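You operate a simulated robot arm through the tools that you are given. There is no shell and no other tool.

You are at the controls of a simulated two-armed robot. One attempt, no reset.

JOB
Gauge P1, P2 and P3, then dab paint on each tight nut.
Fine: tight is where the yellow gauge won't go in under the nut; turn no nut; gauge and marker go back on the grey mat; leave the other ports as they are.

Only the result counts: the job must be done as asked and must still hold three seconds after the hand-in. Knocking over, shifting, dropping, spilling or breaking anything else fails it.

ROBOT AND FRAMES
Two 7-joint arms with fingered hands on one trunk that stands fixed in place. Base frame: the origin is at the foot of the trunk, x ahead of it, y to its left, z up. Lengths are in cm, angles in degrees, forces in N, time in s.
The left shoulder is at [3.9, 12.5, 119.4], the right one opposite. With the tool pointing down near the work surface each hand reaches from about 36 to 82 cm from the base axis, measured 20 degrees to its own side. Payload 4 kg a hand.
The tool frame of a hand sits at the grasp point between the pads (the TCP): z along the fingers, y along the line on which they close. The tips reach 2.9 cm beyond it. Largest opening 10 cm; the body of the gripper starts 3.4 cm behind the TCP. The gripper is a hand of 5 fingers: y runs from the thumb to the fingers, the wrist lies at [-1.5, -10.5, -17.7] in the tool frame.
Orientation is that of the tool frame in the base frame, as [roll, pitch, yaw] about the fixed x, y, z axes, in that order (R = Rz(yaw) Ry(pitch) Rx(roll)). With the fingers straight down and the wrist toward the robot, the tool's x, y and z point along [0, 1, 0], [1, 0, 0] and [0, 0, -1] of the base frame.

CONTROLS
- The arms move only by the tool arm_command. It takes "left_increments", "right_increments" or both (then of equal length, played together; a hand with none holds still); each is one flat list of numbers, 6 for each row, row after row: the shift along the base's x, y, z in cm, then the turn, a rotation vector about the base's x, y, z in degrees. In form: [tx, ty, tz, rx, ry, rz, tx, ty, tz, rx, ry, rz, ...]. A call has 1 to 20 rows; each row shifts and turns the commanded pose from where the row before left it. Each row takes 0.2 s and may step no farther than 5 cm and 8.6 degrees from the row before; otherwise, the whole call is refused. A pose out of reach is approached as far as the arm can. The call stops where the force on the tool passes 40 N (or 10 N more than at its start, if that is more) or the arm is blocked; 0.2 s more then pass. In this call time passes only in rows, and 0.2 s behind the last. It gives the time, the measured TCP pose, the force on the tool (base axes), the opening and the grip force at its end, in the units of the frame above (readings bear some noise), with the torque about the TCP (base axes, N m) and any sound that the robot's microphone picked up, and new pictures: "views" is both (left out), scene, wrist or none (wrist: the cameras of the hands that moved).
- Cameras (640 x 400 px; columns grow to the right, rows downward): "scene" is now at [12.79, -5.56, 132.58]; the picture's right is [-0.55, -0.84, 0.00], its down [-0.43, 0.28, -0.86] and it looks along [0.72, -0.47, -0.52] (base axes); focal length 289 px, centre (320, 200). "left" rides on the left gripper at [-6.6, -8.6, -12.1] in its tool frame; the picture's right is [-0.76, -0.31, 0.58], its down [0.59, -0.70, 0.40] and it looks along [0.28, 0.64, 0.71] (tool axes); focal length 247 px, centre (320, 200). "right" rides on the right gripper at [6.6, -8.6, -12.1] in its tool frame; the picture's right is [-0.76, 0.31, -0.58], its down [-0.59, -0.70, 0.40] and it looks along [-0.28, 0.64, 0.71] (tool axes); focal length 247 px, centre (320, 200). There is no depth. A picture from a camera that has moved, and an enlarged one, comes with that camera's place and axes in the base frame and with its lens. The place of the scene camera against the robot may be out by one fixed shift of up to 1.2 cm in any direction.
- move_column(by): slides the trunk up (or, below 0, down) by that many cm; the arms and the scene camera ride with it, the base frame stays. It gives what a move gives, with no picture.
- curl_fingers(index, middle, ring, little, thumb_bend, thumb_turn, hand): sets how far each is bent, from 0 (flat) to 100 (curled in); at 30 the hand is open as for a grip, at 70 the pads meet at the TCP. One left out holds its place. A second passes; each finger stops where it meets its share of the squeeze, and holds until it gets a number again. It is the only way to open and close the hand. It gives what a move gives, with no picture; readings hold the bend of each and the force on index, middle, ring, little, thumb and palm. thumb_turn goes from beside the hand (0) to across from the fingers (100), as for a grip.
- aim_head(pan, tilt): turns the head with the scene camera to pan (to the left, within 80 degrees either way) and tilt (down, from -29 to 69), counted from straight ahead of the robot. It gives what a move gives, and a new picture of the scene camera.
- inspect(camera, box): a new picture of the part [left, top, right, bottom] of that camera's present view, enlarged. No time passes.
- close_job(): hands the job in; it is judged then, once.

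Nothing tells you positions but the pictures and the camera data. Unless the task says otherwise, let go and move clear before handing in.

The tools are called as name(argument=value, ...) on one line, values as JSON. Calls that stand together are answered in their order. arm_command: Moves the arms, as the interface text tells. Its arguments: {"type":"object","properties":{"left_increments":{"type":"array","items":{"type":"number"}},"right_increments":{"type":"array","items":{"type":"number"}},"views":{"type":"string","enum":["both","scene","wrist","none"]}},"required":[]} The other tools are called the same way: move_column (by) slides the trunk up or down; curl_fingers (index, middle, ring, little, thumb_bend, thumb_turn, hand) moves the fingers one by one; aim_head (pan, tilt) turns the head that bears the scene camera; inspect (camera, box) takes an enlarged picture of a part of a camera's view; close_job () hands the job in.

At the start:

```text
t: 0.0
left_position: [53.32, -8.74, 118.75]
left_tcp_rot: [-180.0, 0.0, 90.0]
left_ft_force: [0.1, -0.3, -1.3]
left_ft_torque: [-0.02, -0.02, 0.05]
left_gripper_width: 10.0
left_grasp_force: 0.2
left_shape: jaw
left_bend: [30.0, 30.0, 30.0, 30.0, 30.0, 98.0]
left_finger forces: [0.0, 0.0, 0.0, 0.0, 0.1, 0.0]
right_position: [32.87, -45.41, 104.6]
right_tcp_rot: [-180.0, -0.1, 90.0]
right_ft_force: [0.0, 0.8, 0.2]
right_ft_torque: [-0.01, -0.02, -0.03]
right_gripper_width: 9.95
right_grasp_force: 0.1
right_shape: jaw
right_bend: [30.0, 30.0, 30.0, 30.0, 30.0, 98.0]
right_finger forces: [0.1, 0.1, 0.1, 0.0, 0.1, 0.1]
trunk travel left (down, up): [-39.2, 35.5]
head pan, tilt: [-33.1, 31.0]
```

scene: 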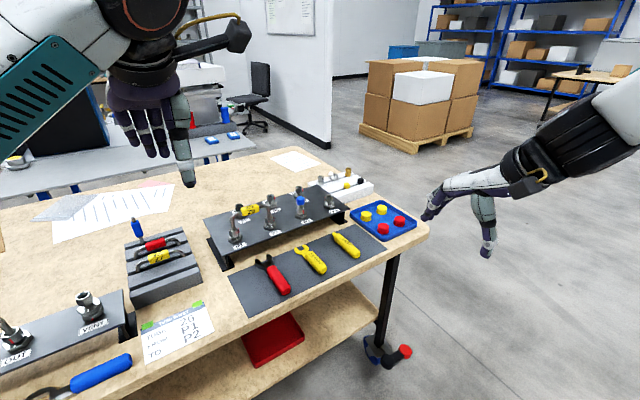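
right: 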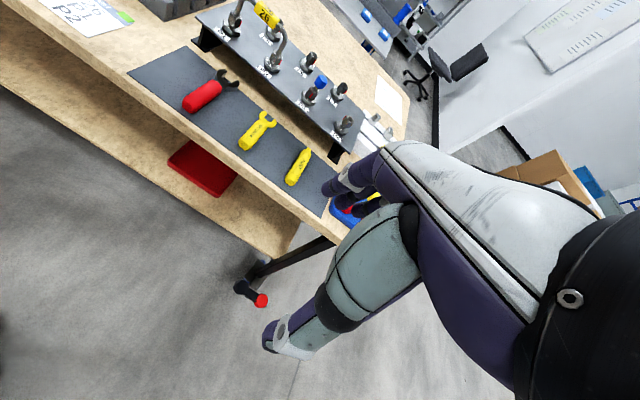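
left: 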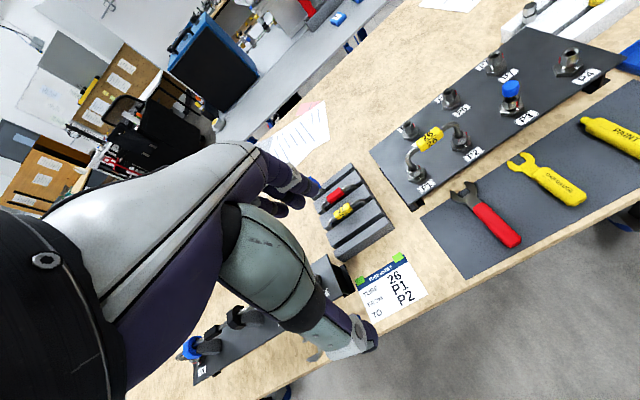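

I see a bench with a dark manifold plate carrying several labelled ports, and a grey mat in front of it with a red tool, a yellow wrench-shaped gauge and a yellow paint marker. I'll enlarge the views to read the labels first.

inspect(camera="scene", box=[200, 160, 400, 285])

inspect(camera="left", box=[360, 20, 640, 195])

inspect(camera="left", box=[440, 100, 640, 225])

inspect(camera="right", box=[160, 0, 400, 200])

inspect(camera="scene", box=[0, 220, 220, 400])

```text
3.20 times, centred on (300, 222) of scene
camera zoom: at [12.79, -5.56, 132.58], right [-0.55, -0.84, 0.0], down [-0.43, 0.28, -0.86], along [0.72, -0.47, -0.52], focal length 925 px, centre (384, 128)
```

zoom: 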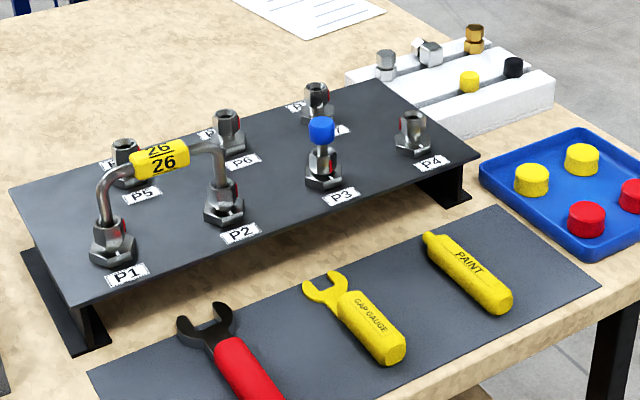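

```text
2.29 times, centred on (500, 108) of left
camera zoom: at [44.75, -15.36, 130.91], right [-0.31, -0.76, -0.58], down [-0.7, 0.59, -0.4], along [0.64, 0.28, -0.71], focal length 564 px, centre (-91, 411)
```

zoom: 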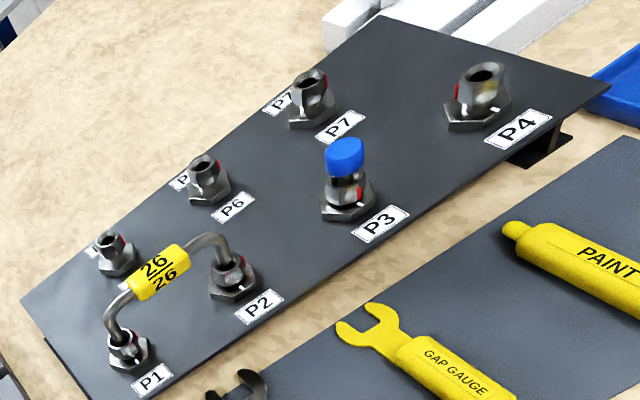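

```text
3.20 times, centred on (540, 162) of left
camera zoom: at [44.75, -15.36, 130.91], right [-0.31, -0.76, -0.58], down [-0.7, 0.59, -0.4], along [0.64, 0.28, -0.71], focal length 790 px, centre (-384, 320)
```

zoom: 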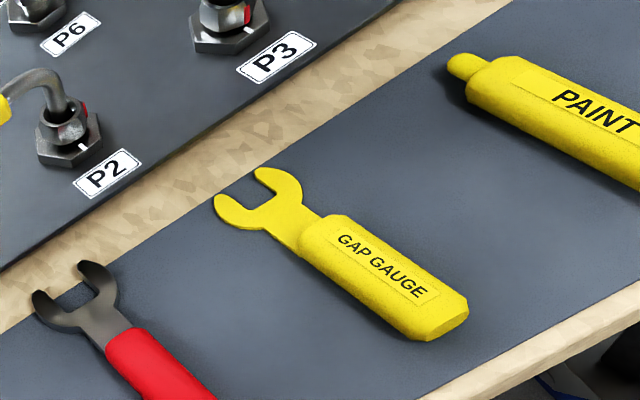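

```text
2.00 times, centred on (280, 100) of right
camera zoom: at [24.32, -38.79, 116.67], right [0.31, -0.76, 0.58], down [-0.7, -0.59, -0.4], along [0.64, -0.28, -0.71], focal length 494 px, centre (400, 400)
```

zoom: 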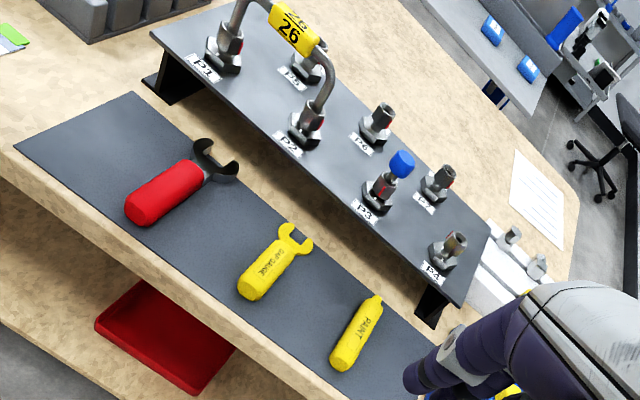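

```text
2.22 times, centred on (110, 310) of scene
camera zoom: at [12.79, -5.56, 132.58], right [-0.55, -0.84, 0.0], down [-0.43, 0.28, -0.86], along [0.72, -0.47, -0.52], focal length 642 px, centre (787, -44)
```

zoom: 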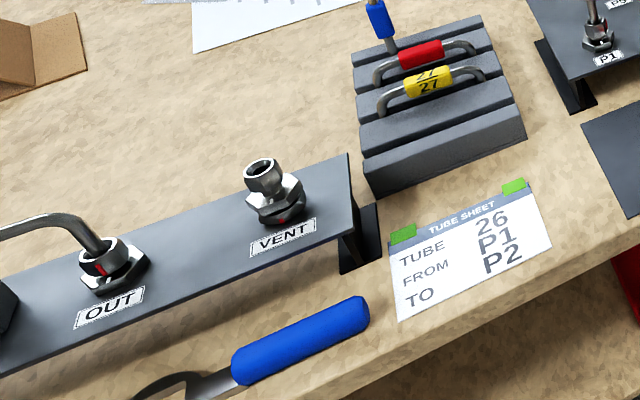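

The plate has P1–P4 along the front edge with hex bases and nuts above. P1 and P2 are joined by tube 26, and P3 is capped. The gauge and paint marker lie on the grey mat. I'll aim the head more directly at the work area for closer looks.

aim_head(pan=-30, tilt=45)

inspect(camera="scene", box=[220, 90, 380, 190])

inspect(camera="scene", box=[400, 60, 640, 210])

```text
t: 0.8
left_position: [53.31, -8.66, 118.73]
left_tcp_rot: [-180.0, -0.1, 90.0]
left_ft_force: [-0.1, 0.3, 0.0]
left_ft_torque: [0.02, 0.01, 0.01]
left_gripper_width: 9.97
left_grasp_force: 0.0
left_shape: jaw
left_bend: [30.0, 30.0, 30.0, 30.0, 30.0, 98.0]
left_finger forces: [0.1, 0.1, 0.1, 0.0, 0.0, 0.1]
right_position: [32.93, -45.32, 104.67]
right_tcp_rot: [180.0, -0.1, 90.1]
right_ft_force: [-0.8, -0.2, 0.9]
right_ft_torque: [-0.04, -0.02, -0.02]
right_gripper_width: 9.98
right_grasp_force: 0.0
right_shape: jaw
right_bend: [30.0, 30.0, 30.0, 30.0, 30.0, 98.0]
right_finger forces: [0.0, 0.0, 0.0, 0.0, 0.0, 0.0]
trunk travel left (down, up): [-39.2, 35.5]
head pan, tilt: [-30.0, 45.0]
camera scene: at [12.29, -4.72, 130.48], right [-0.5, -0.87, 0.0], down [-0.61, 0.35, -0.71], along [0.61, -0.35, -0.71], focal length 289 px, centre (320, 200)
```

scene: 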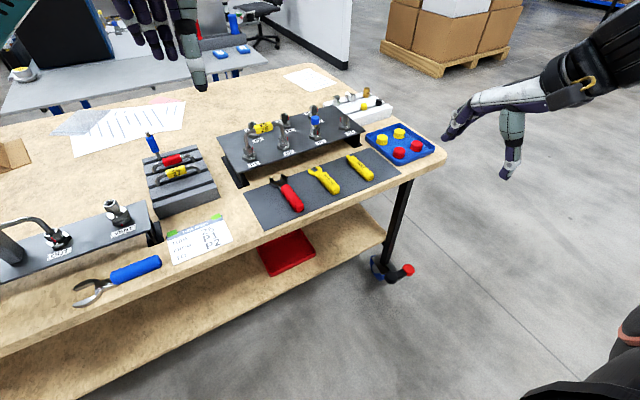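

```text
4.00 times, centred on (300, 140) of scene
camera zoom: at [12.29, -4.72, 130.48], right [-0.5, -0.87, 0.0], down [-0.61, 0.35, -0.71], along [0.61, -0.35, -0.71], focal length 1156 px, centre (400, 440)
```

zoom: 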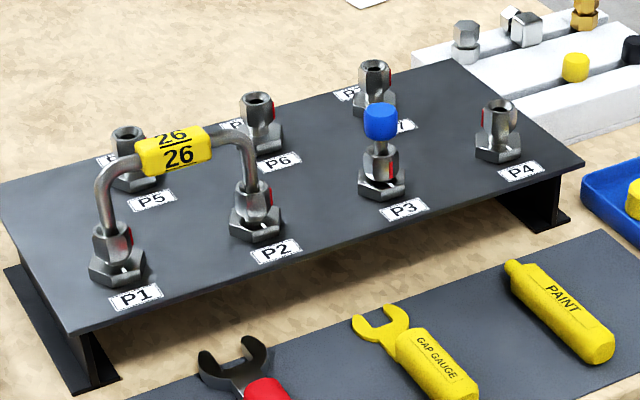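

```text
2.67 times, centred on (520, 135) of scene
camera zoom: at [12.29, -4.72, 130.48], right [-0.5, -0.87, 0.0], down [-0.61, 0.35, -0.71], along [0.61, -0.35, -0.71], focal length 770 px, centre (-213, 373)
```

zoom: 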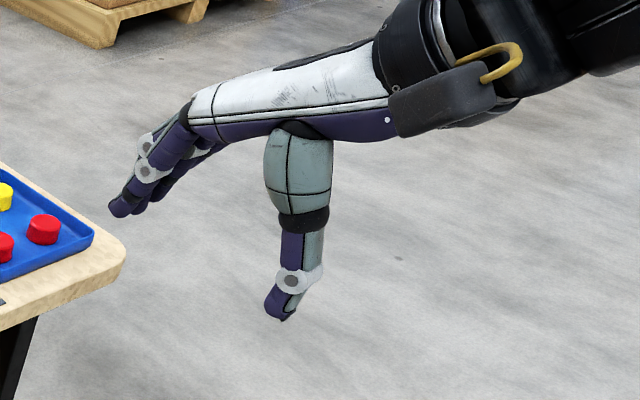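

The fittings have a wide hex base and a nut above it. I'll enlarge each port strongly from the head camera to see whether the gap under the nut is visible.

inspect(camera="scene", box=[235, 140, 267, 160])

inspect(camera="scene", box=[268, 132, 300, 152])

inspect(camera="scene", box=[299, 118, 331, 138])

inspect(camera="scene", box=[300, 160, 380, 210])

```text
16.00 times, centred on (251, 150) of scene
camera zoom: at [12.29, -4.72, 130.48], right [-0.5, -0.87, 0.0], down [-0.61, 0.35, -0.71], along [0.61, -0.35, -0.71], focal length 4623 px, centre (1424, 1000)
```

zoom: 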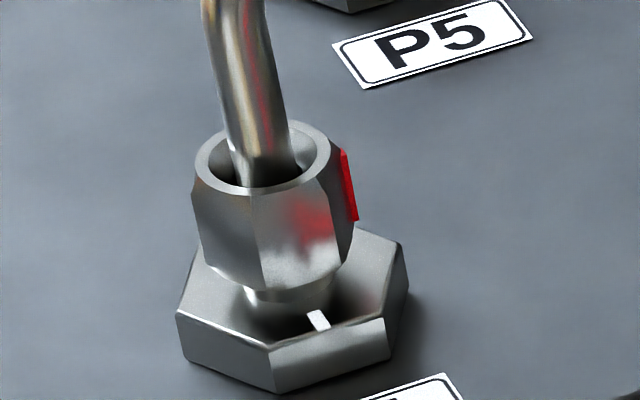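

```text
16.00 times, centred on (284, 142) of scene
camera zoom: at [12.29, -4.72, 130.48], right [-0.5, -0.87, 0.0], down [-0.61, 0.35, -0.71], along [0.61, -0.35, -0.71], focal length 4623 px, centre (896, 1128)
```

zoom: 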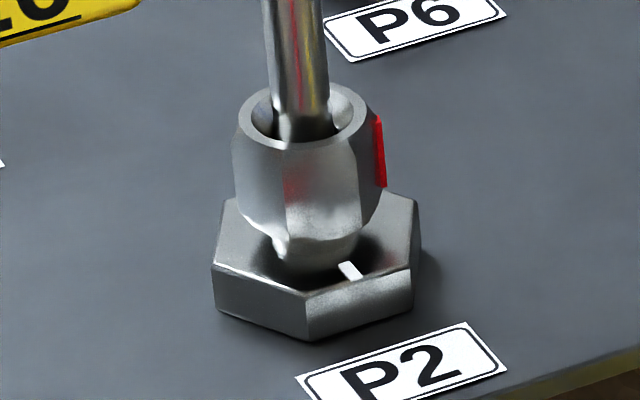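

```text
16.00 times, centred on (315, 128) of scene
camera zoom: at [12.29, -4.72, 130.48], right [-0.5, -0.87, 0.0], down [-0.61, 0.35, -0.71], along [0.61, -0.35, -0.71], focal length 4623 px, centre (400, 1352)
```

zoom: 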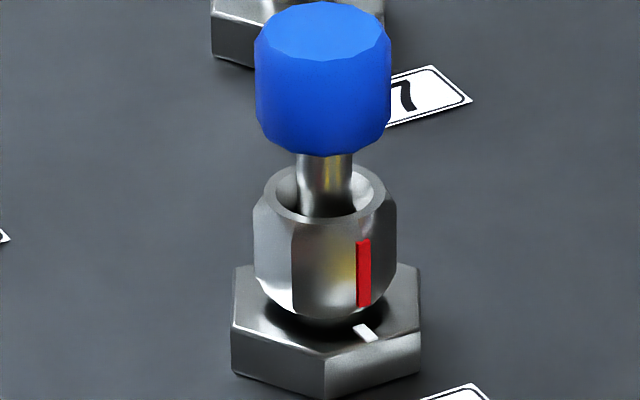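

```text
8.00 times, centred on (340, 185) of scene
camera zoom: at [12.29, -4.72, 130.48], right [-0.5, -0.87, 0.0], down [-0.61, 0.35, -0.71], along [0.61, -0.35, -0.71], focal length 2312 px, centre (160, 320)
```

zoom: 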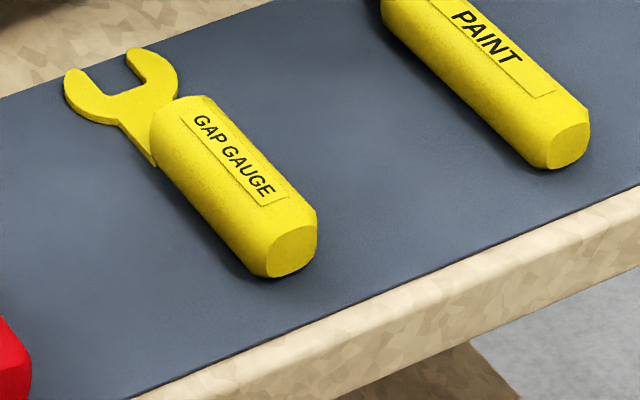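

The zoom shows a neck between each nut and its base, with different witness-mark alignments. I'll bring the left wrist camera down to a shallow angle to compare the gaps, keeping it well clear of the bench items.

arm_command(left_increments=[0, 0, 0, 0, -8, 0, 0, 0, 0, 0, -8, 0, 0, 0, 0, 0, -8, 0, 0, 0, 0, 0, -8, 0, 0, 0, 0, 0, -8, 0, 0, -1, -3, 0, 0, 0, 0, -1, -3, 0, 0, 0, 0, -1, -3, 0, 0, 0, 0, -1, -3, 0, 0, 0, 0, -1, -3, 0, 0, 0], views="both")

```text
t: 3.0
left_position: [53.16, -13.43, 104.02]
left_tcp_rot: [139.9, 0.0, 90.1]
left_ft_force: [0.9, 0.4, 0.0]
left_ft_torque: [0.01, 0.05, 0.01]
left_gripper_width: 9.98
left_grasp_force: 0.0
left_shape: jaw
left_bend: [30.0, 30.0, 30.0, 30.0, 30.0, 98.0]
left_finger forces: [0.0, 0.0, 0.0, 0.0, 0.0, 0.1]
right_position: [33.01, -45.35, 104.62]
right_tcp_rot: [180.0, -0.1, 90.1]
right_ft_force: [0.0, 0.4, -0.3]
right_ft_torque: [0.01, -0.01, -0.01]
right_gripper_width: 9.97
right_grasp_force: 0.1
right_shape: jaw
right_bend: [30.0, 30.0, 30.0, 30.0, 30.0, 98.0]
right_finger forces: [0.1, 0.1, 0.0, 0.0, 0.1, 0.0]
trunk travel left (down, up): [-39.2, 35.5]
head pan, tilt: [-30.0, 45.0]
camera scene: at [12.27, -4.74, 130.48], right [-0.5, -0.87, 0.0], down [-0.61, 0.35, -0.71], along [0.61, -0.35, -0.71], focal length 289 px, centre (320, 200)
camera left: at [38.79, -20.05, 107.82], right [0.14, -0.76, -0.64], down [-0.28, 0.59, -0.76], along [0.95, 0.28, -0.13], focal length 247 px, centre (320, 200)
```

scene: 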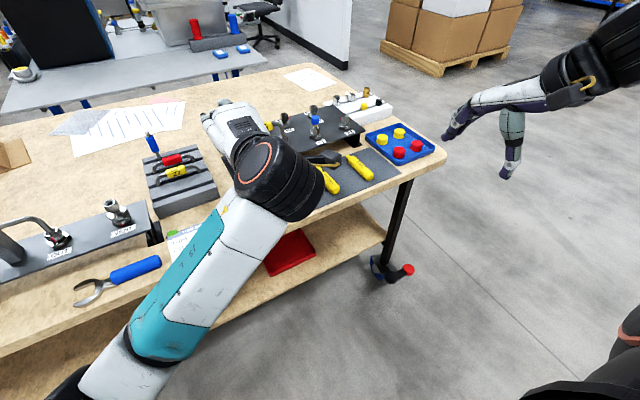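
left: 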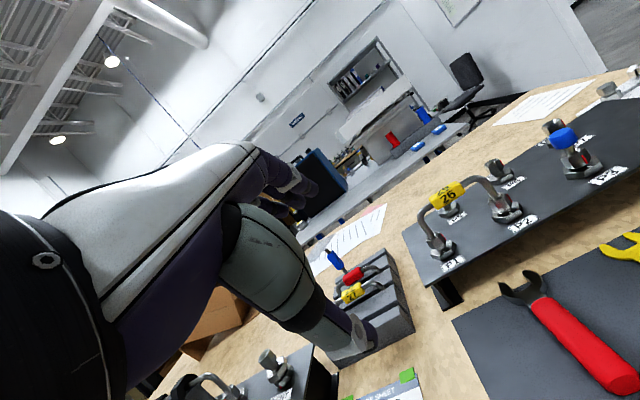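

The left view is clear and the ports are visible. I'll lower the left hand some more for a flatter side view.

arm_command(left_increments=[0, -1, -3, 0, 0, 0, 0, -1, -3, 0, 0, 0, 0, -1, -3, 0, 0, 0, 0, 0, -2, 0, 0, 0], views="wrist")

```text
t: 4.0
left_position: [53.08, -16.6, 92.6]
left_tcp_rot: [140.0, 0.1, 89.9]
left_ft_force: [-0.7, 0.7, -0.5]
left_ft_torque: [0.03, -0.04, 0.02]
left_gripper_width: 10.02
left_grasp_force: 0.3
left_shape: jaw
left_bend: [30.0, 30.0, 30.0, 30.0, 30.0, 98.0]
left_finger forces: [0.0, 0.1, 0.1, 0.0, 0.0, 0.0]
right_position: [32.91, -45.17, 104.66]
right_tcp_rot: [-179.9, -0.2, 90.2]
right_ft_force: [0.3, -0.2, -1.0]
right_ft_torque: [0.01, 0.02, -0.01]
right_gripper_width: 10.0
right_grasp_force: 0.1
right_shape: jaw
right_bend: [30.0, 30.0, 30.0, 30.0, 30.0, 98.0]
right_finger forces: [0.0, 0.0, 0.1, 0.0, 0.1, 0.1]
trunk travel left (down, up): [-39.2, 35.5]
head pan, tilt: [-30.0, 45.0]
camera left: at [38.81, -23.29, 96.37], right [0.14, -0.76, -0.64], down [-0.28, 0.59, -0.76], along [0.95, 0.28, -0.13], focal length 247 px, centre (320, 200)
```

left: 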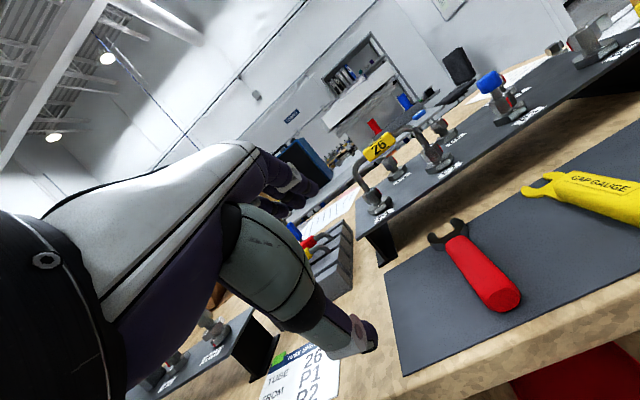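

inspect(camera="left", box=[354, 178, 402, 218])

inspect(camera="left", box=[416, 136, 464, 176])

inspect(camera="left", box=[478, 72, 550, 132])

inspect(camera="left", box=[510, 150, 640, 231])

```text
10.00 times, centred on (378, 198) of left
camera zoom: at [38.81, -23.29, 96.37], right [0.14, -0.76, -0.64], down [-0.28, 0.59, -0.76], along [0.95, 0.28, -0.13], focal length 2470 px, centre (-260, 220)
```

zoom: 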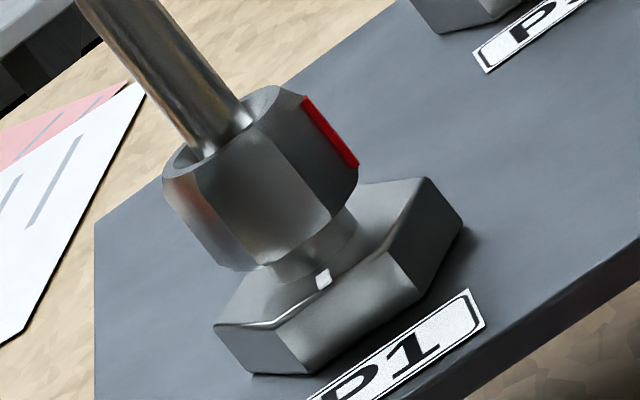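

```text
10.00 times, centred on (440, 156) of left
camera zoom: at [38.81, -23.29, 96.37], right [0.14, -0.76, -0.64], down [-0.28, 0.59, -0.76], along [0.95, 0.28, -0.13], focal length 2470 px, centre (-880, 640)
```

zoom: 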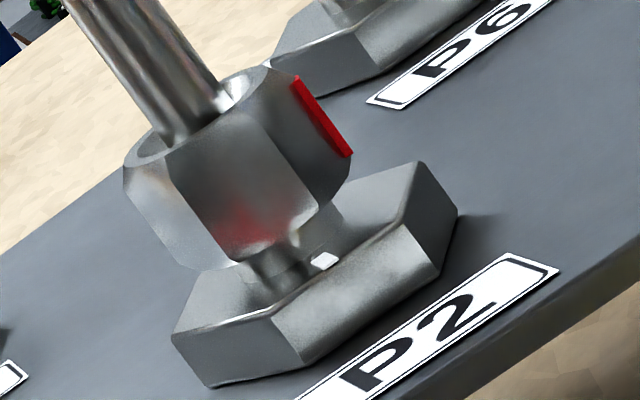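

```text
6.67 times, centred on (514, 102) of left
camera zoom: at [38.81, -23.29, 96.37], right [0.14, -0.76, -0.64], down [-0.28, 0.59, -0.76], along [0.95, 0.28, -0.13], focal length 1646 px, centre (-973, 853)
```

zoom: 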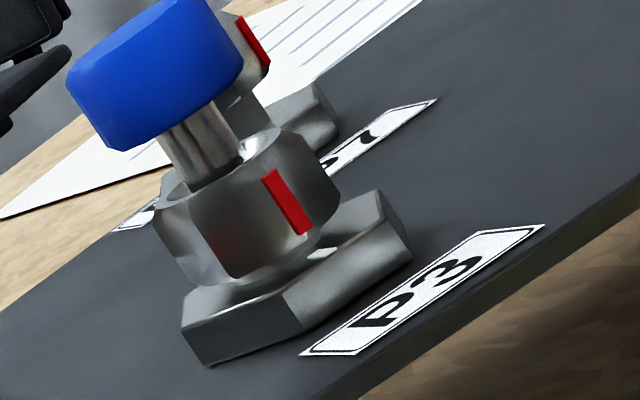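

```text
4.92 times, centred on (575, 190) of left
camera zoom: at [38.81, -23.29, 96.37], right [0.14, -0.76, -0.64], down [-0.28, 0.59, -0.76], along [0.95, 0.28, -0.13], focal length 1216 px, centre (-935, 247)
```

zoom: 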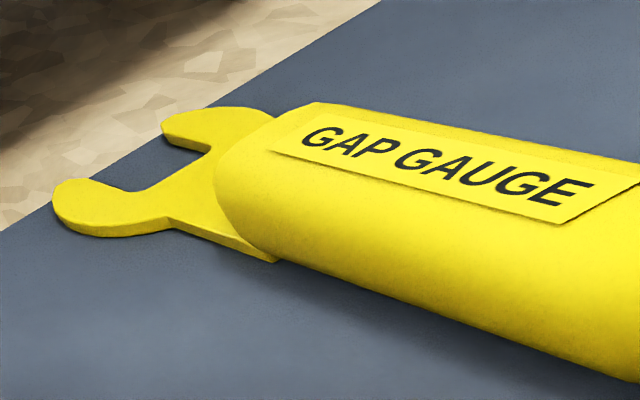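

P3's gap looks much smaller than P1's and P2's. I'll pitch the left camera a little more for a near-horizontal view to check the gaps against the gauge thickness.

arm_command(left_increments=[0, 0, 0, 0, -7, 0, 0, 0, 0, 0, -7, 0, 0, 0, 0, 0, -6, 0], views="wrist")

```text
t: 4.8
left_position: [53.25, -16.6, 92.59]
left_tcp_rot: [119.9, 0.0, 89.9]
left_ft_force: [-0.1, 0.1, -0.2]
left_ft_torque: [-0.02, -0.05, 0.02]
left_gripper_width: 10.01
left_grasp_force: 0.1
left_shape: jaw
left_bend: [30.0, 30.0, 30.0, 30.0, 30.0, 98.0]
left_finger forces: [0.0, 0.1, 0.1, 0.0, 0.1, 0.1]
right_position: [33.07, -45.33, 104.58]
right_tcp_rot: [180.0, -0.1, 90.1]
right_ft_force: [0.1, -0.2, 0.4]
right_ft_torque: [-0.04, -0.01, 0.0]
right_gripper_width: 9.98
right_grasp_force: 0.1
right_shape: jaw
right_bend: [30.0, 30.0, 30.0, 30.0, 30.0, 98.0]
right_finger forces: [0.0, 0.0, 0.0, 0.0, 0.0, 0.1]
trunk travel left (down, up): [-39.2, 35.5]
head pan, tilt: [-30.0, 45.0]
camera left: at [38.44, -23.34, 91.35], right [0.35, -0.76, -0.55], down [-0.01, 0.59, -0.81], along [0.94, 0.28, 0.2], focal length 247 px, centre (320, 200)
```

left: 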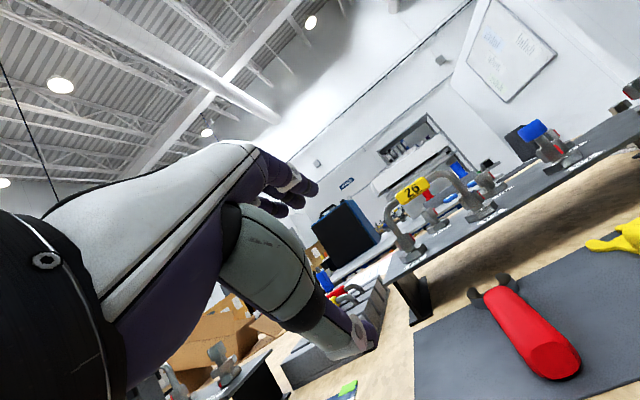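

inspect(camera="left", box=[384, 228, 432, 268])

inspect(camera="left", box=[458, 186, 506, 226])

inspect(camera="left", box=[532, 134, 580, 174])

inspect(camera="left", box=[576, 210, 640, 263])

```text
10.00 times, centred on (408, 248) of left
camera zoom: at [38.44, -23.34, 91.35], right [0.35, -0.76, -0.55], down [-0.01, 0.59, -0.81], along [0.94, 0.28, 0.2], focal length 2470 px, centre (-560, -280)
```

zoom: 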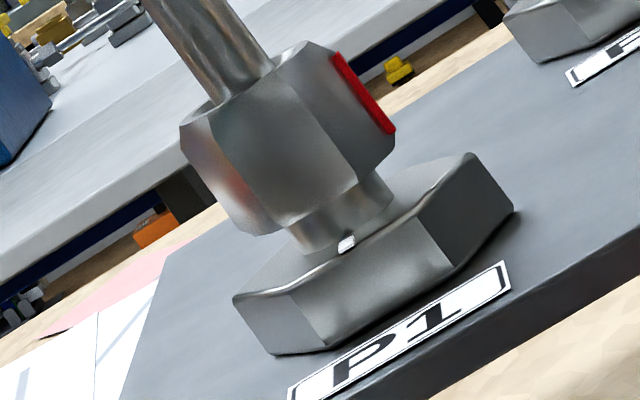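

```text
10.00 times, centred on (482, 206) of left
camera zoom: at [38.44, -23.34, 91.35], right [0.35, -0.76, -0.55], down [-0.01, 0.59, -0.81], along [0.94, 0.28, 0.2], focal length 2470 px, centre (-1300, 140)
```

zoom: 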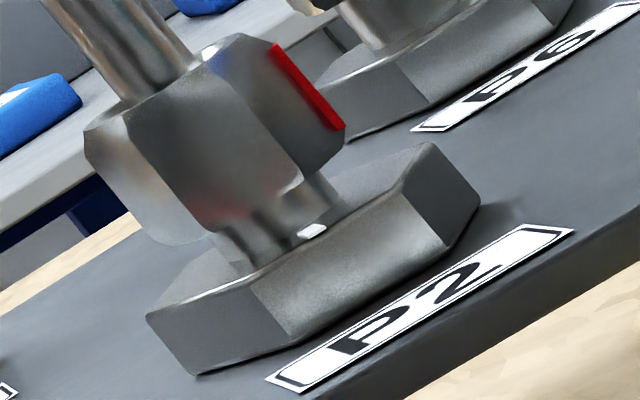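

```text
10.00 times, centred on (556, 154) of left
camera zoom: at [38.44, -23.34, 91.35], right [0.35, -0.76, -0.55], down [-0.01, 0.59, -0.81], along [0.94, 0.28, 0.2], focal length 2470 px, centre (-2040, 660)
```

zoom: 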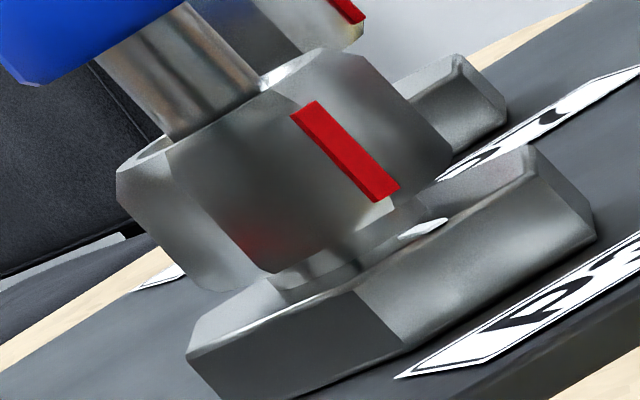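

```text
7.55 times, centred on (608, 236) of left
camera zoom: at [38.44, -23.34, 91.35], right [0.35, -0.76, -0.55], down [-0.01, 0.59, -0.81], along [0.94, 0.28, 0.2], focal length 1864 px, centre (-1854, -76)
```

zoom: 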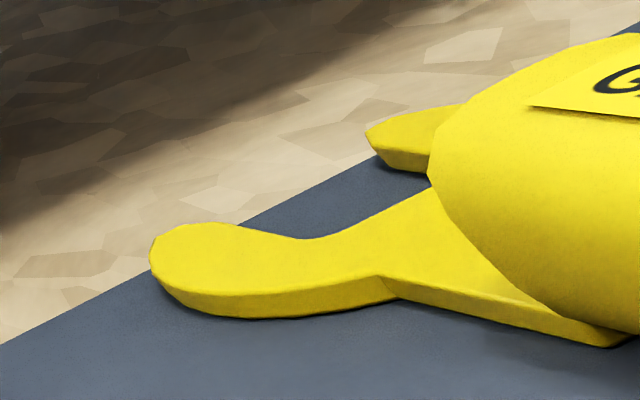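

The fork looks about 3 mm thick. P1 and P2 gaps look about 5 mm and P3's about 2.5 mm, which I'll confirm by actually gauging. Next I'll look at the right hand's finger layout before planning the grasp.

inspect(camera="right", box=[240, 140, 480, 380])

inspect(camera="left", box=[200, 130, 400, 370])

```text
1.67 times, centred on (360, 260) of right
camera zoom: at [24.32, -38.8, 116.67], right [0.31, -0.76, 0.58], down [-0.7, -0.59, -0.4], along [0.64, -0.28, -0.71], focal length 412 px, centre (253, 100)
```

zoom: 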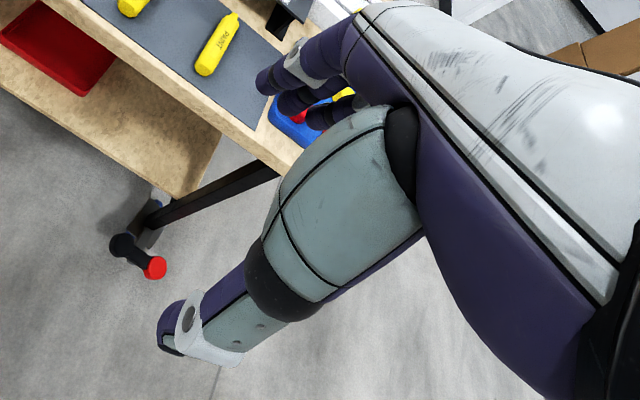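

```text
1.67 times, centred on (300, 250) of left
camera zoom: at [38.44, -23.34, 91.35], right [0.35, -0.76, -0.55], down [-0.01, 0.59, -0.81], along [0.94, 0.28, 0.2], focal length 412 px, centre (353, 117)
```

zoom: 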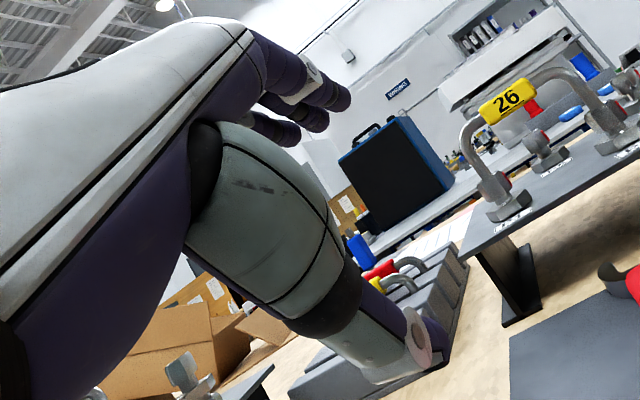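

The thumb opposes index and middle at the TCP. The mat top is near z≈78.3, the gauge axis near y≈-35 with its handle from x≈57 to 64, and the ports near x≈74.5. I'll swing the left hand back as an observing camera and bring the right hand above the gauge, turned to straddle the handle.

arm_command(left_increments=[0, 1, 1, 0, 6.67, 0, 0, 1, 1, 0, 6.67, 0, 0, 1, 1, 0, 6.66, 0, -0.6, 1.3, -0.1, 0, 0, -7.2, -0.6, 1.3, -0.1, 0, 0, -7.2, -0.6, 1.3, -0.2, 0, 0, -7.2, -0.6, 1.3, -0.2, 0, 0, -7.2, -0.6, 1.3, -0.2, 0, 0, -7.2, -0.6, 1.3, -0.2, 0, 0, -7.0, -0.6, 1.3, -0.2, 0, 0, -7.0, 0, 0, 0, 0, 0, 0, 0, 0, 0, 0, 0, 0, 0, 0, 0, 0, 0, 0], right_increments=[2.3, 0.85, 0, 0, 0, 8.45, 2.3, 0.85, 0, 0, 0, 8.45, 2.3, 0.85, 0, 0, 0, 8.45, 2.3, 0.85, 0, 0, 0, 8.45, 2.3, 0.85, 0, 0, 0, 8.45, 2.3, 0.85, -0.5, 0, 0, 8.45, 2.3, 0.85, -0.5, 0, 0, 8.45, 2.3, 0.85, -0.5, 0, 0, 8.45, 2.3, 0.85, -0.5, 0, 0, 8.45, 2.3, 0.85, -0.5, 0, 0, 8.45, 2.3, 0.85, -0.5, 0, 0, 8.45, 1.05, 0.4, -1.5, 0, -7.5, 0, 1.05, 0.4, -1.5, 0, -7.5, 0], views="both")

```text
t: 7.6
left_position: [49.19, -4.64, 94.4]
left_tcp_rot: [140.0, 0.0, 40.0]
left_ft_force: [-0.7, -0.4, -0.4]
left_ft_torque: [0.03, -0.03, 0.0]
left_gripper_width: 9.96
left_grasp_force: 0.0
left_shape: jaw
left_bend: [30.0, 30.0, 30.0, 30.0, 30.0, 98.0]
left_finger forces: [0.1, 0.0, 0.0, 0.1, 0.1, 0.1]
right_position: [60.31, -35.34, 98.49]
right_tcp_rot: [-179.3, 15.0, -176.7]
right_ft_force: [0.7, 0.4, 0.7]
right_ft_torque: [0.02, 0.02, 0.03]
right_gripper_width: 9.99
right_grasp_force: 0.1
right_shape: jaw
right_bend: [30.0, 30.0, 30.0, 30.0, 30.0, 98.0]
right_finger forces: [0.0, 0.0, 0.0, 0.0, 0.0, 0.1]
trunk travel left (down, up): [-39.2, 35.5]
head pan, tilt: [-30.0, 45.0]
camera scene: at [12.31, -4.73, 130.47], right [-0.5, -0.87, 0.0], down [-0.61, 0.35, -0.71], along [0.61, -0.35, -0.71], focal length 289 px, centre (320, 200)
camera right: at [51.28, -44.3, 108.49], right [0.56, 0.35, 0.75], down [0.71, -0.67, -0.22], along [0.42, 0.66, -0.62], focal length 247 px, centre (320, 200)
camera left: at [34.91, 2.04, 98.29], right [-0.49, -0.59, -0.64], down [0.27, 0.6, -0.76], along [0.83, -0.54, -0.13], focal length 247 px, centre (320, 200)
```

scene: 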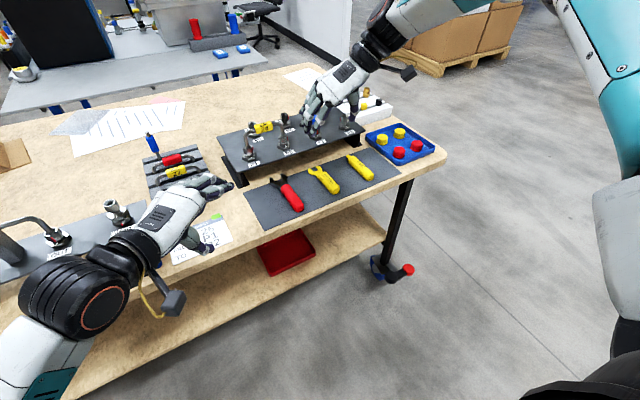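
right: 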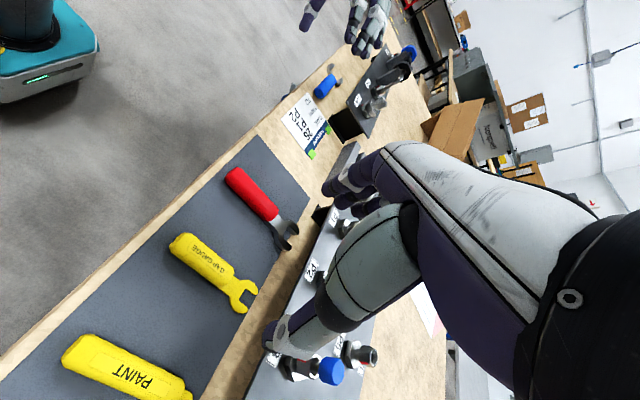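
left: 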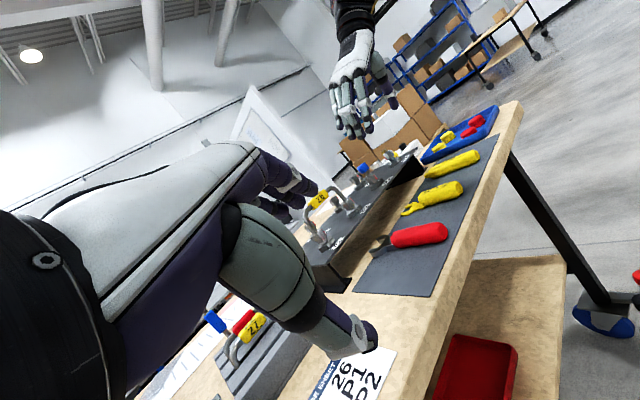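

The right hand reached the pose above the gauge with the pose tracking well. I'll enlarge the right view to locate the gauge and marker more exactly.

inspect(camera="right", box=[150, 220, 278, 320])

inspect(camera="left", box=[350, 140, 510, 265])

inspect(camera="scene", box=[290, 50, 390, 130])

```text
4.00 times, centred on (214, 270) of right
camera zoom: at [51.28, -44.3, 108.49], right [0.56, 0.35, 0.75], down [0.71, -0.67, -0.22], along [0.42, 0.66, -0.62], focal length 988 px, centre (744, -80)
```

zoom: 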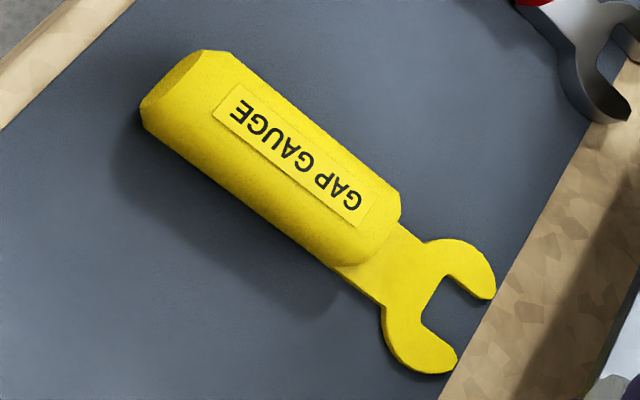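

```text
3.20 times, centred on (430, 202) of left
camera zoom: at [34.91, 2.04, 98.29], right [-0.49, -0.59, -0.64], down [0.27, 0.6, -0.76], along [0.83, -0.54, -0.13], focal length 790 px, centre (-32, 192)
```

zoom: 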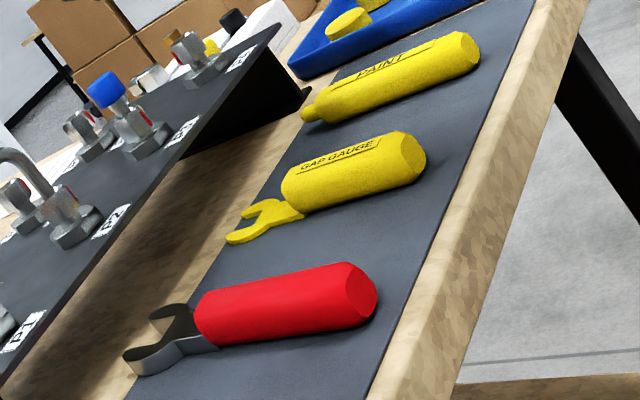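

```text
5.00 times, centred on (340, 90) of scene
camera zoom: at [12.31, -4.73, 130.47], right [-0.5, -0.87, 0.0], down [-0.61, 0.35, -0.71], along [0.61, -0.35, -0.71], focal length 1445 px, centre (220, 750)
```

zoom: 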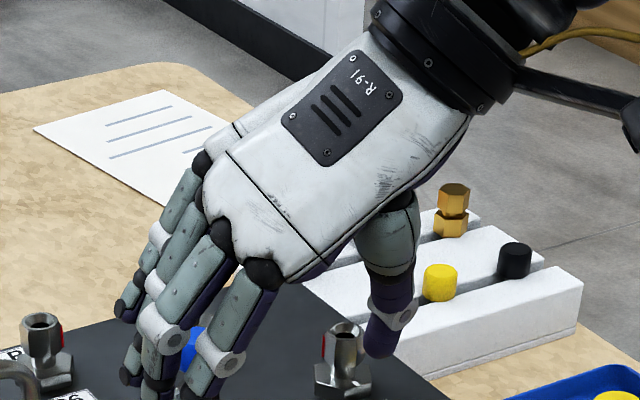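

The gauge axis is at y≈-35.2, with the handle at x 57.0–64.1, slot bottom at x≈67.5 and fork tips at x≈69.6. I'll descend toward the handle with the fingers open, stopping a little above grip height to check.

arm_command(right_increments=[-0.1, 0, -2.5, 0, 0, -1, -0.1, 0, -2.5, 0, 0, -1, 0, 0.1, -2.5, 0, 0, 0, 0, 0.1, -2.5, 0, 0, 0, 0, 0, -2.5, 0, 0, 0], views="both")

```text
t: 8.8
left_position: [49.19, -4.58, 94.44]
left_tcp_rot: [140.0, 0.1, 40.0]
left_ft_force: [-0.1, -0.1, 0.8]
left_ft_torque: [0.01, 0.02, 0.03]
left_gripper_width: 9.97
left_grasp_force: 0.0
left_shape: jaw
left_bend: [30.0, 30.0, 30.0, 30.0, 30.0, 98.0]
left_finger forces: [0.0, 0.0, 0.0, 0.0, 0.0, 0.0]
right_position: [58.13, -34.47, 87.94]
right_tcp_rot: [-179.2, 15.1, -178.9]
right_ft_force: [0.4, -0.3, 0.6]
right_ft_torque: [0.0, 0.01, -0.01]
right_gripper_width: 10.01
right_grasp_force: 0.0
right_shape: jaw
right_bend: [30.0, 30.0, 30.0, 30.0, 30.0, 98.0]
right_finger forces: [0.1, 0.1, 0.0, 0.0, 0.1, 0.0]
right hand out of reach, approached as far as the arm can: row 4, 5
trunk travel left (down, up): [-39.2, 35.5]
head pan, tilt: [-30.0, 45.0]
camera scene: at [12.32, -4.66, 130.48], right [-0.5, -0.87, 0.0], down [-0.61, 0.35, -0.71], along [0.61, -0.35, -0.71], focal length 289 px, centre (320, 200)
camera right: at [48.85, -43.03, 97.97], right [0.58, 0.33, 0.75], down [0.68, -0.7, -0.22], along [0.45, 0.64, -0.62], focal length 247 px, centre (320, 200)
```

scene: 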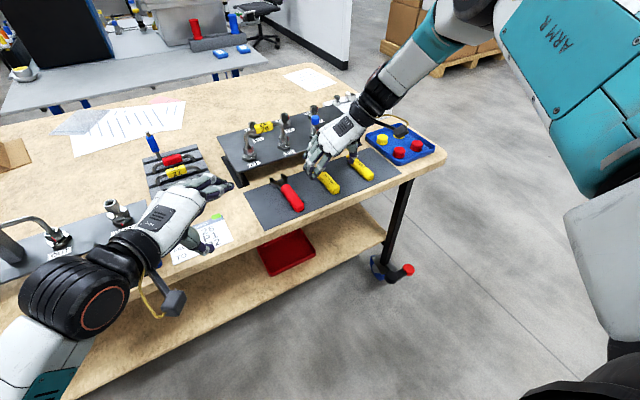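
right: 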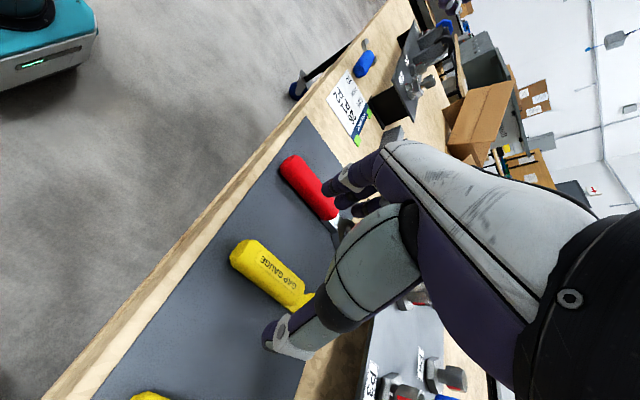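

The right arm is at its reach limit with the trunk this high. I'll raise both hands first, then lower the trunk so the shoulders are nearer the bench height.

arm_command(left_increments=[0, 1, 4, 0, 0, 0, 0, 1, 4, 0, 0, 0, 0, 1, 4, 0, 0, 0, 0, 1, 4, 0, 0, 0], right_increments=[0, 0, 4, 0, 0, 0, 0, 0, 4, 0, 0, 0, 0, 0, 4, 0, 0, 0, 0, 0, 4, 0, 0, 0], views="none")

```text
t: 9.8
left_position: [48.95, -0.46, 110.81]
left_tcp_rot: [140.0, 0.1, 40.1]
left_ft_force: [-0.3, -0.1, -0.4]
left_ft_torque: [0.0, 0.03, 0.03]
left_gripper_width: 9.97
left_grasp_force: 0.1
left_shape: jaw
left_bend: [30.0, 30.0, 30.0, 30.0, 30.0, 98.0]
left_finger forces: [0.0, 0.0, 0.0, 0.0, 0.1, 0.0]
right_position: [57.83, -34.33, 103.98]
right_tcp_rot: [-179.3, 14.9, -178.9]
right_ft_force: [-0.3, -0.3, -0.3]
right_ft_torque: [-0.05, 0.0, 0.0]
right_gripper_width: 9.98
right_grasp_force: 0.0
right_shape: jaw
right_bend: [30.0, 30.0, 30.0, 30.0, 30.0, 98.0]
right_finger forces: [0.1, 0.0, 0.1, 0.0, 0.0, 0.0]
trunk travel left (down, up): [-39.2, 35.5]
head pan, tilt: [-30.0, 45.0]
```

Both hands are high enough now. Lowering the trunk by 14 cm keeps everything clear of the bench.

move_column(by=-14)

arm_command(right_increments=[0.5, -0.2, 0, 0, 0, 0, 0.8, -0.3, 0, 0, 0, 0, 0.8, -0.3, -1.5, 0, 0, 0], views="both")

```text
t: 11.4
left_position: [49.1, -0.64, 96.53]
left_tcp_rot: [140.0, 0.0, 40.2]
left_ft_force: [-0.5, -0.2, -0.2]
left_ft_torque: [-0.04, 0.0, 0.0]
left_gripper_width: 10.0
left_grasp_force: 0.0
left_shape: jaw
left_bend: [30.0, 30.0, 30.0, 30.0, 30.0, 98.0]
left_finger forces: [0.0, 0.1, 0.0, 0.0, 0.1, 0.0]
right_position: [57.99, -34.34, 90.02]
right_tcp_rot: [-179.3, 15.1, -179.0]
right_ft_force: [-0.1, -0.4, -0.8]
right_ft_torque: [-0.06, 0.02, 0.03]
right_gripper_width: 9.98
right_grasp_force: 0.1
right_shape: jaw
right_bend: [30.0, 30.0, 30.0, 30.0, 30.0, 98.0]
right_finger forces: [0.0, 0.1, 0.1, 0.0, 0.0, 0.0]
trunk travel left (down, up): [-25.2, 49.5]
head pan, tilt: [-30.0, 45.0]
```

```text
t: 12.2
left_position: [49.22, -0.74, 96.47]
left_tcp_rot: [140.0, 0.2, 40.0]
left_ft_force: [0.4, 0.3, 0.7]
left_ft_torque: [0.02, 0.02, 0.03]
left_gripper_width: 10.0
left_grasp_force: 0.0
left_shape: jaw
left_bend: [30.0, 30.0, 30.0, 30.0, 30.0, 98.0]
left_finger forces: [0.0, 0.1, 0.0, 0.1, 0.0, 0.0]
right_position: [60.19, -35.18, 88.33]
right_tcp_rot: [-179.1, 14.8, -178.7]
right_ft_force: [-0.2, -0.1, -0.7]
right_ft_torque: [0.02, 0.03, 0.03]
right_gripper_width: 9.96
right_grasp_force: 0.0
right_shape: jaw
right_bend: [30.0, 30.0, 30.0, 30.0, 30.0, 98.0]
right_finger forces: [0.0, 0.0, 0.0, 0.0, 0.0, 0.1]
trunk travel left (down, up): [-25.2, 49.5]
head pan, tilt: [-30.0, 45.0]
camera scene: at [15.93, -4.71, 116.14], right [-0.5, -0.87, 0.0], down [-0.61, 0.35, -0.71], along [0.61, -0.35, -0.71], focal length 289 px, centre (320, 200)
camera right: at [50.83, -43.77, 98.31], right [0.58, 0.33, 0.75], down [0.68, -0.69, -0.23], along [0.45, 0.64, -0.62], focal length 247 px, centre (320, 200)
```

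scene: 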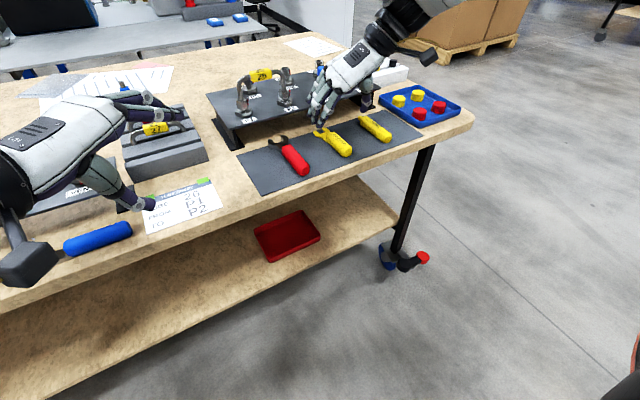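
right: 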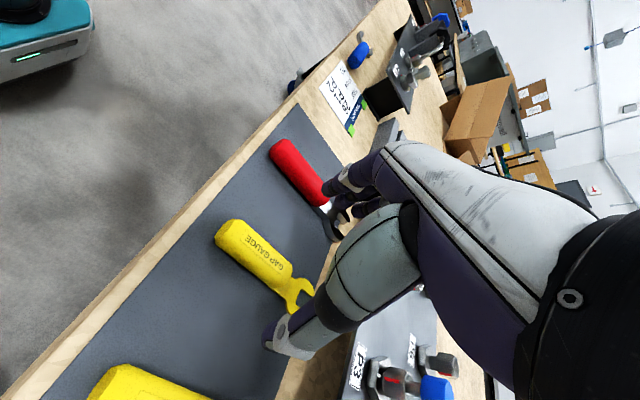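

The hand is back over the gauge at z≈88 with reach to spare. I'll descend further and check with the left camera from the side.

arm_command(right_increments=[0, 0, -2, 0, 0, 0, 0, 0, -2, 0, 0, 0], views="wrist")

inspect(camera="left", box=[320, 60, 560, 260])

inspect(camera="scene", box=[280, 60, 420, 170])

```text
t: 12.8
left_position: [49.19, -0.59, 96.5]
left_tcp_rot: [140.0, 0.0, 40.1]
left_ft_force: [-0.1, 0.1, 0.7]
left_ft_torque: [-0.01, -0.04, 0.03]
left_gripper_width: 10.0
left_grasp_force: 0.1
left_shape: jaw
left_bend: [30.0, 30.0, 30.0, 30.0, 30.0, 98.0]
left_finger forces: [0.0, 0.0, 0.1, 0.1, 0.0, 0.0]
right_position: [60.28, -35.15, 84.31]
right_tcp_rot: [-179.3, 15.0, -178.9]
right_ft_force: [0.8, -0.5, 0.6]
right_ft_torque: [-0.01, -0.01, 0.03]
right_gripper_width: 9.98
right_grasp_force: 0.0
right_shape: jaw
right_bend: [30.0, 30.0, 30.0, 30.0, 30.0, 98.0]
right_finger forces: [0.1, 0.0, 0.0, 0.1, 0.0, 0.0]
trunk travel left (down, up): [-25.2, 49.5]
head pan, tilt: [-30.0, 45.0]
camera right: at [50.95, -43.8, 94.36], right [0.58, 0.33, 0.75], down [0.68, -0.7, -0.23], along [0.45, 0.64, -0.62], focal length 247 px, centre (320, 200)
```

right: 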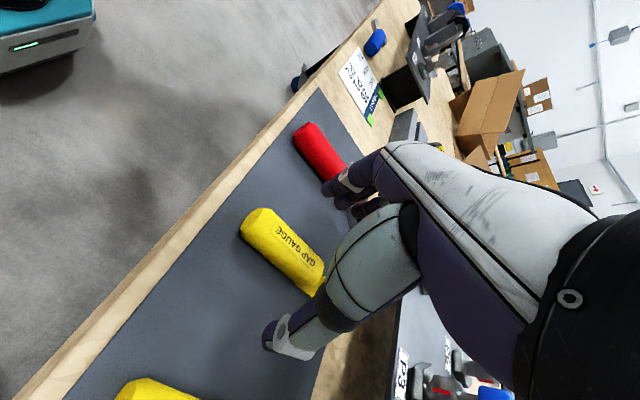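

```text
2.00 times, centred on (440, 160) of left
camera zoom: at [34.88, 6.06, 100.36], right [-0.49, -0.59, -0.64], down [0.27, 0.59, -0.76], along [0.83, -0.54, -0.13], focal length 494 px, centre (80, 280)
```

zoom: 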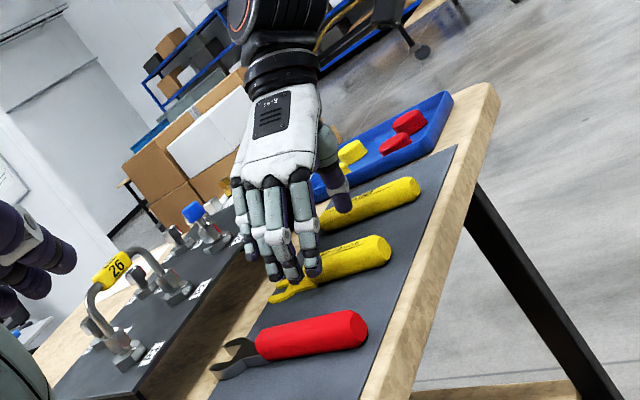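

```text
3.64 times, centred on (350, 115) of scene
camera zoom: at [15.93, -4.72, 116.15], right [-0.5, -0.87, 0.0], down [-0.61, 0.35, -0.71], along [0.61, -0.35, -0.71], focal length 1051 px, centre (211, 509)
```

zoom: 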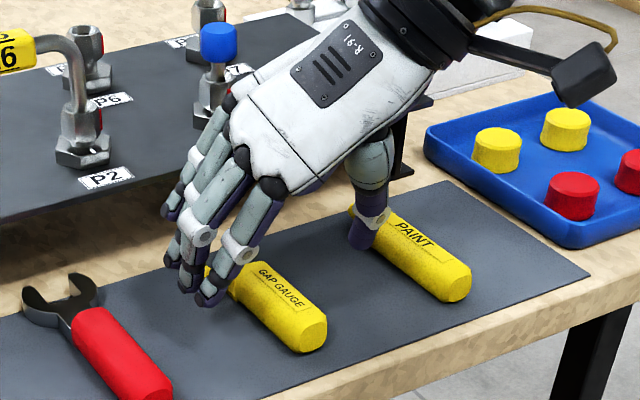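

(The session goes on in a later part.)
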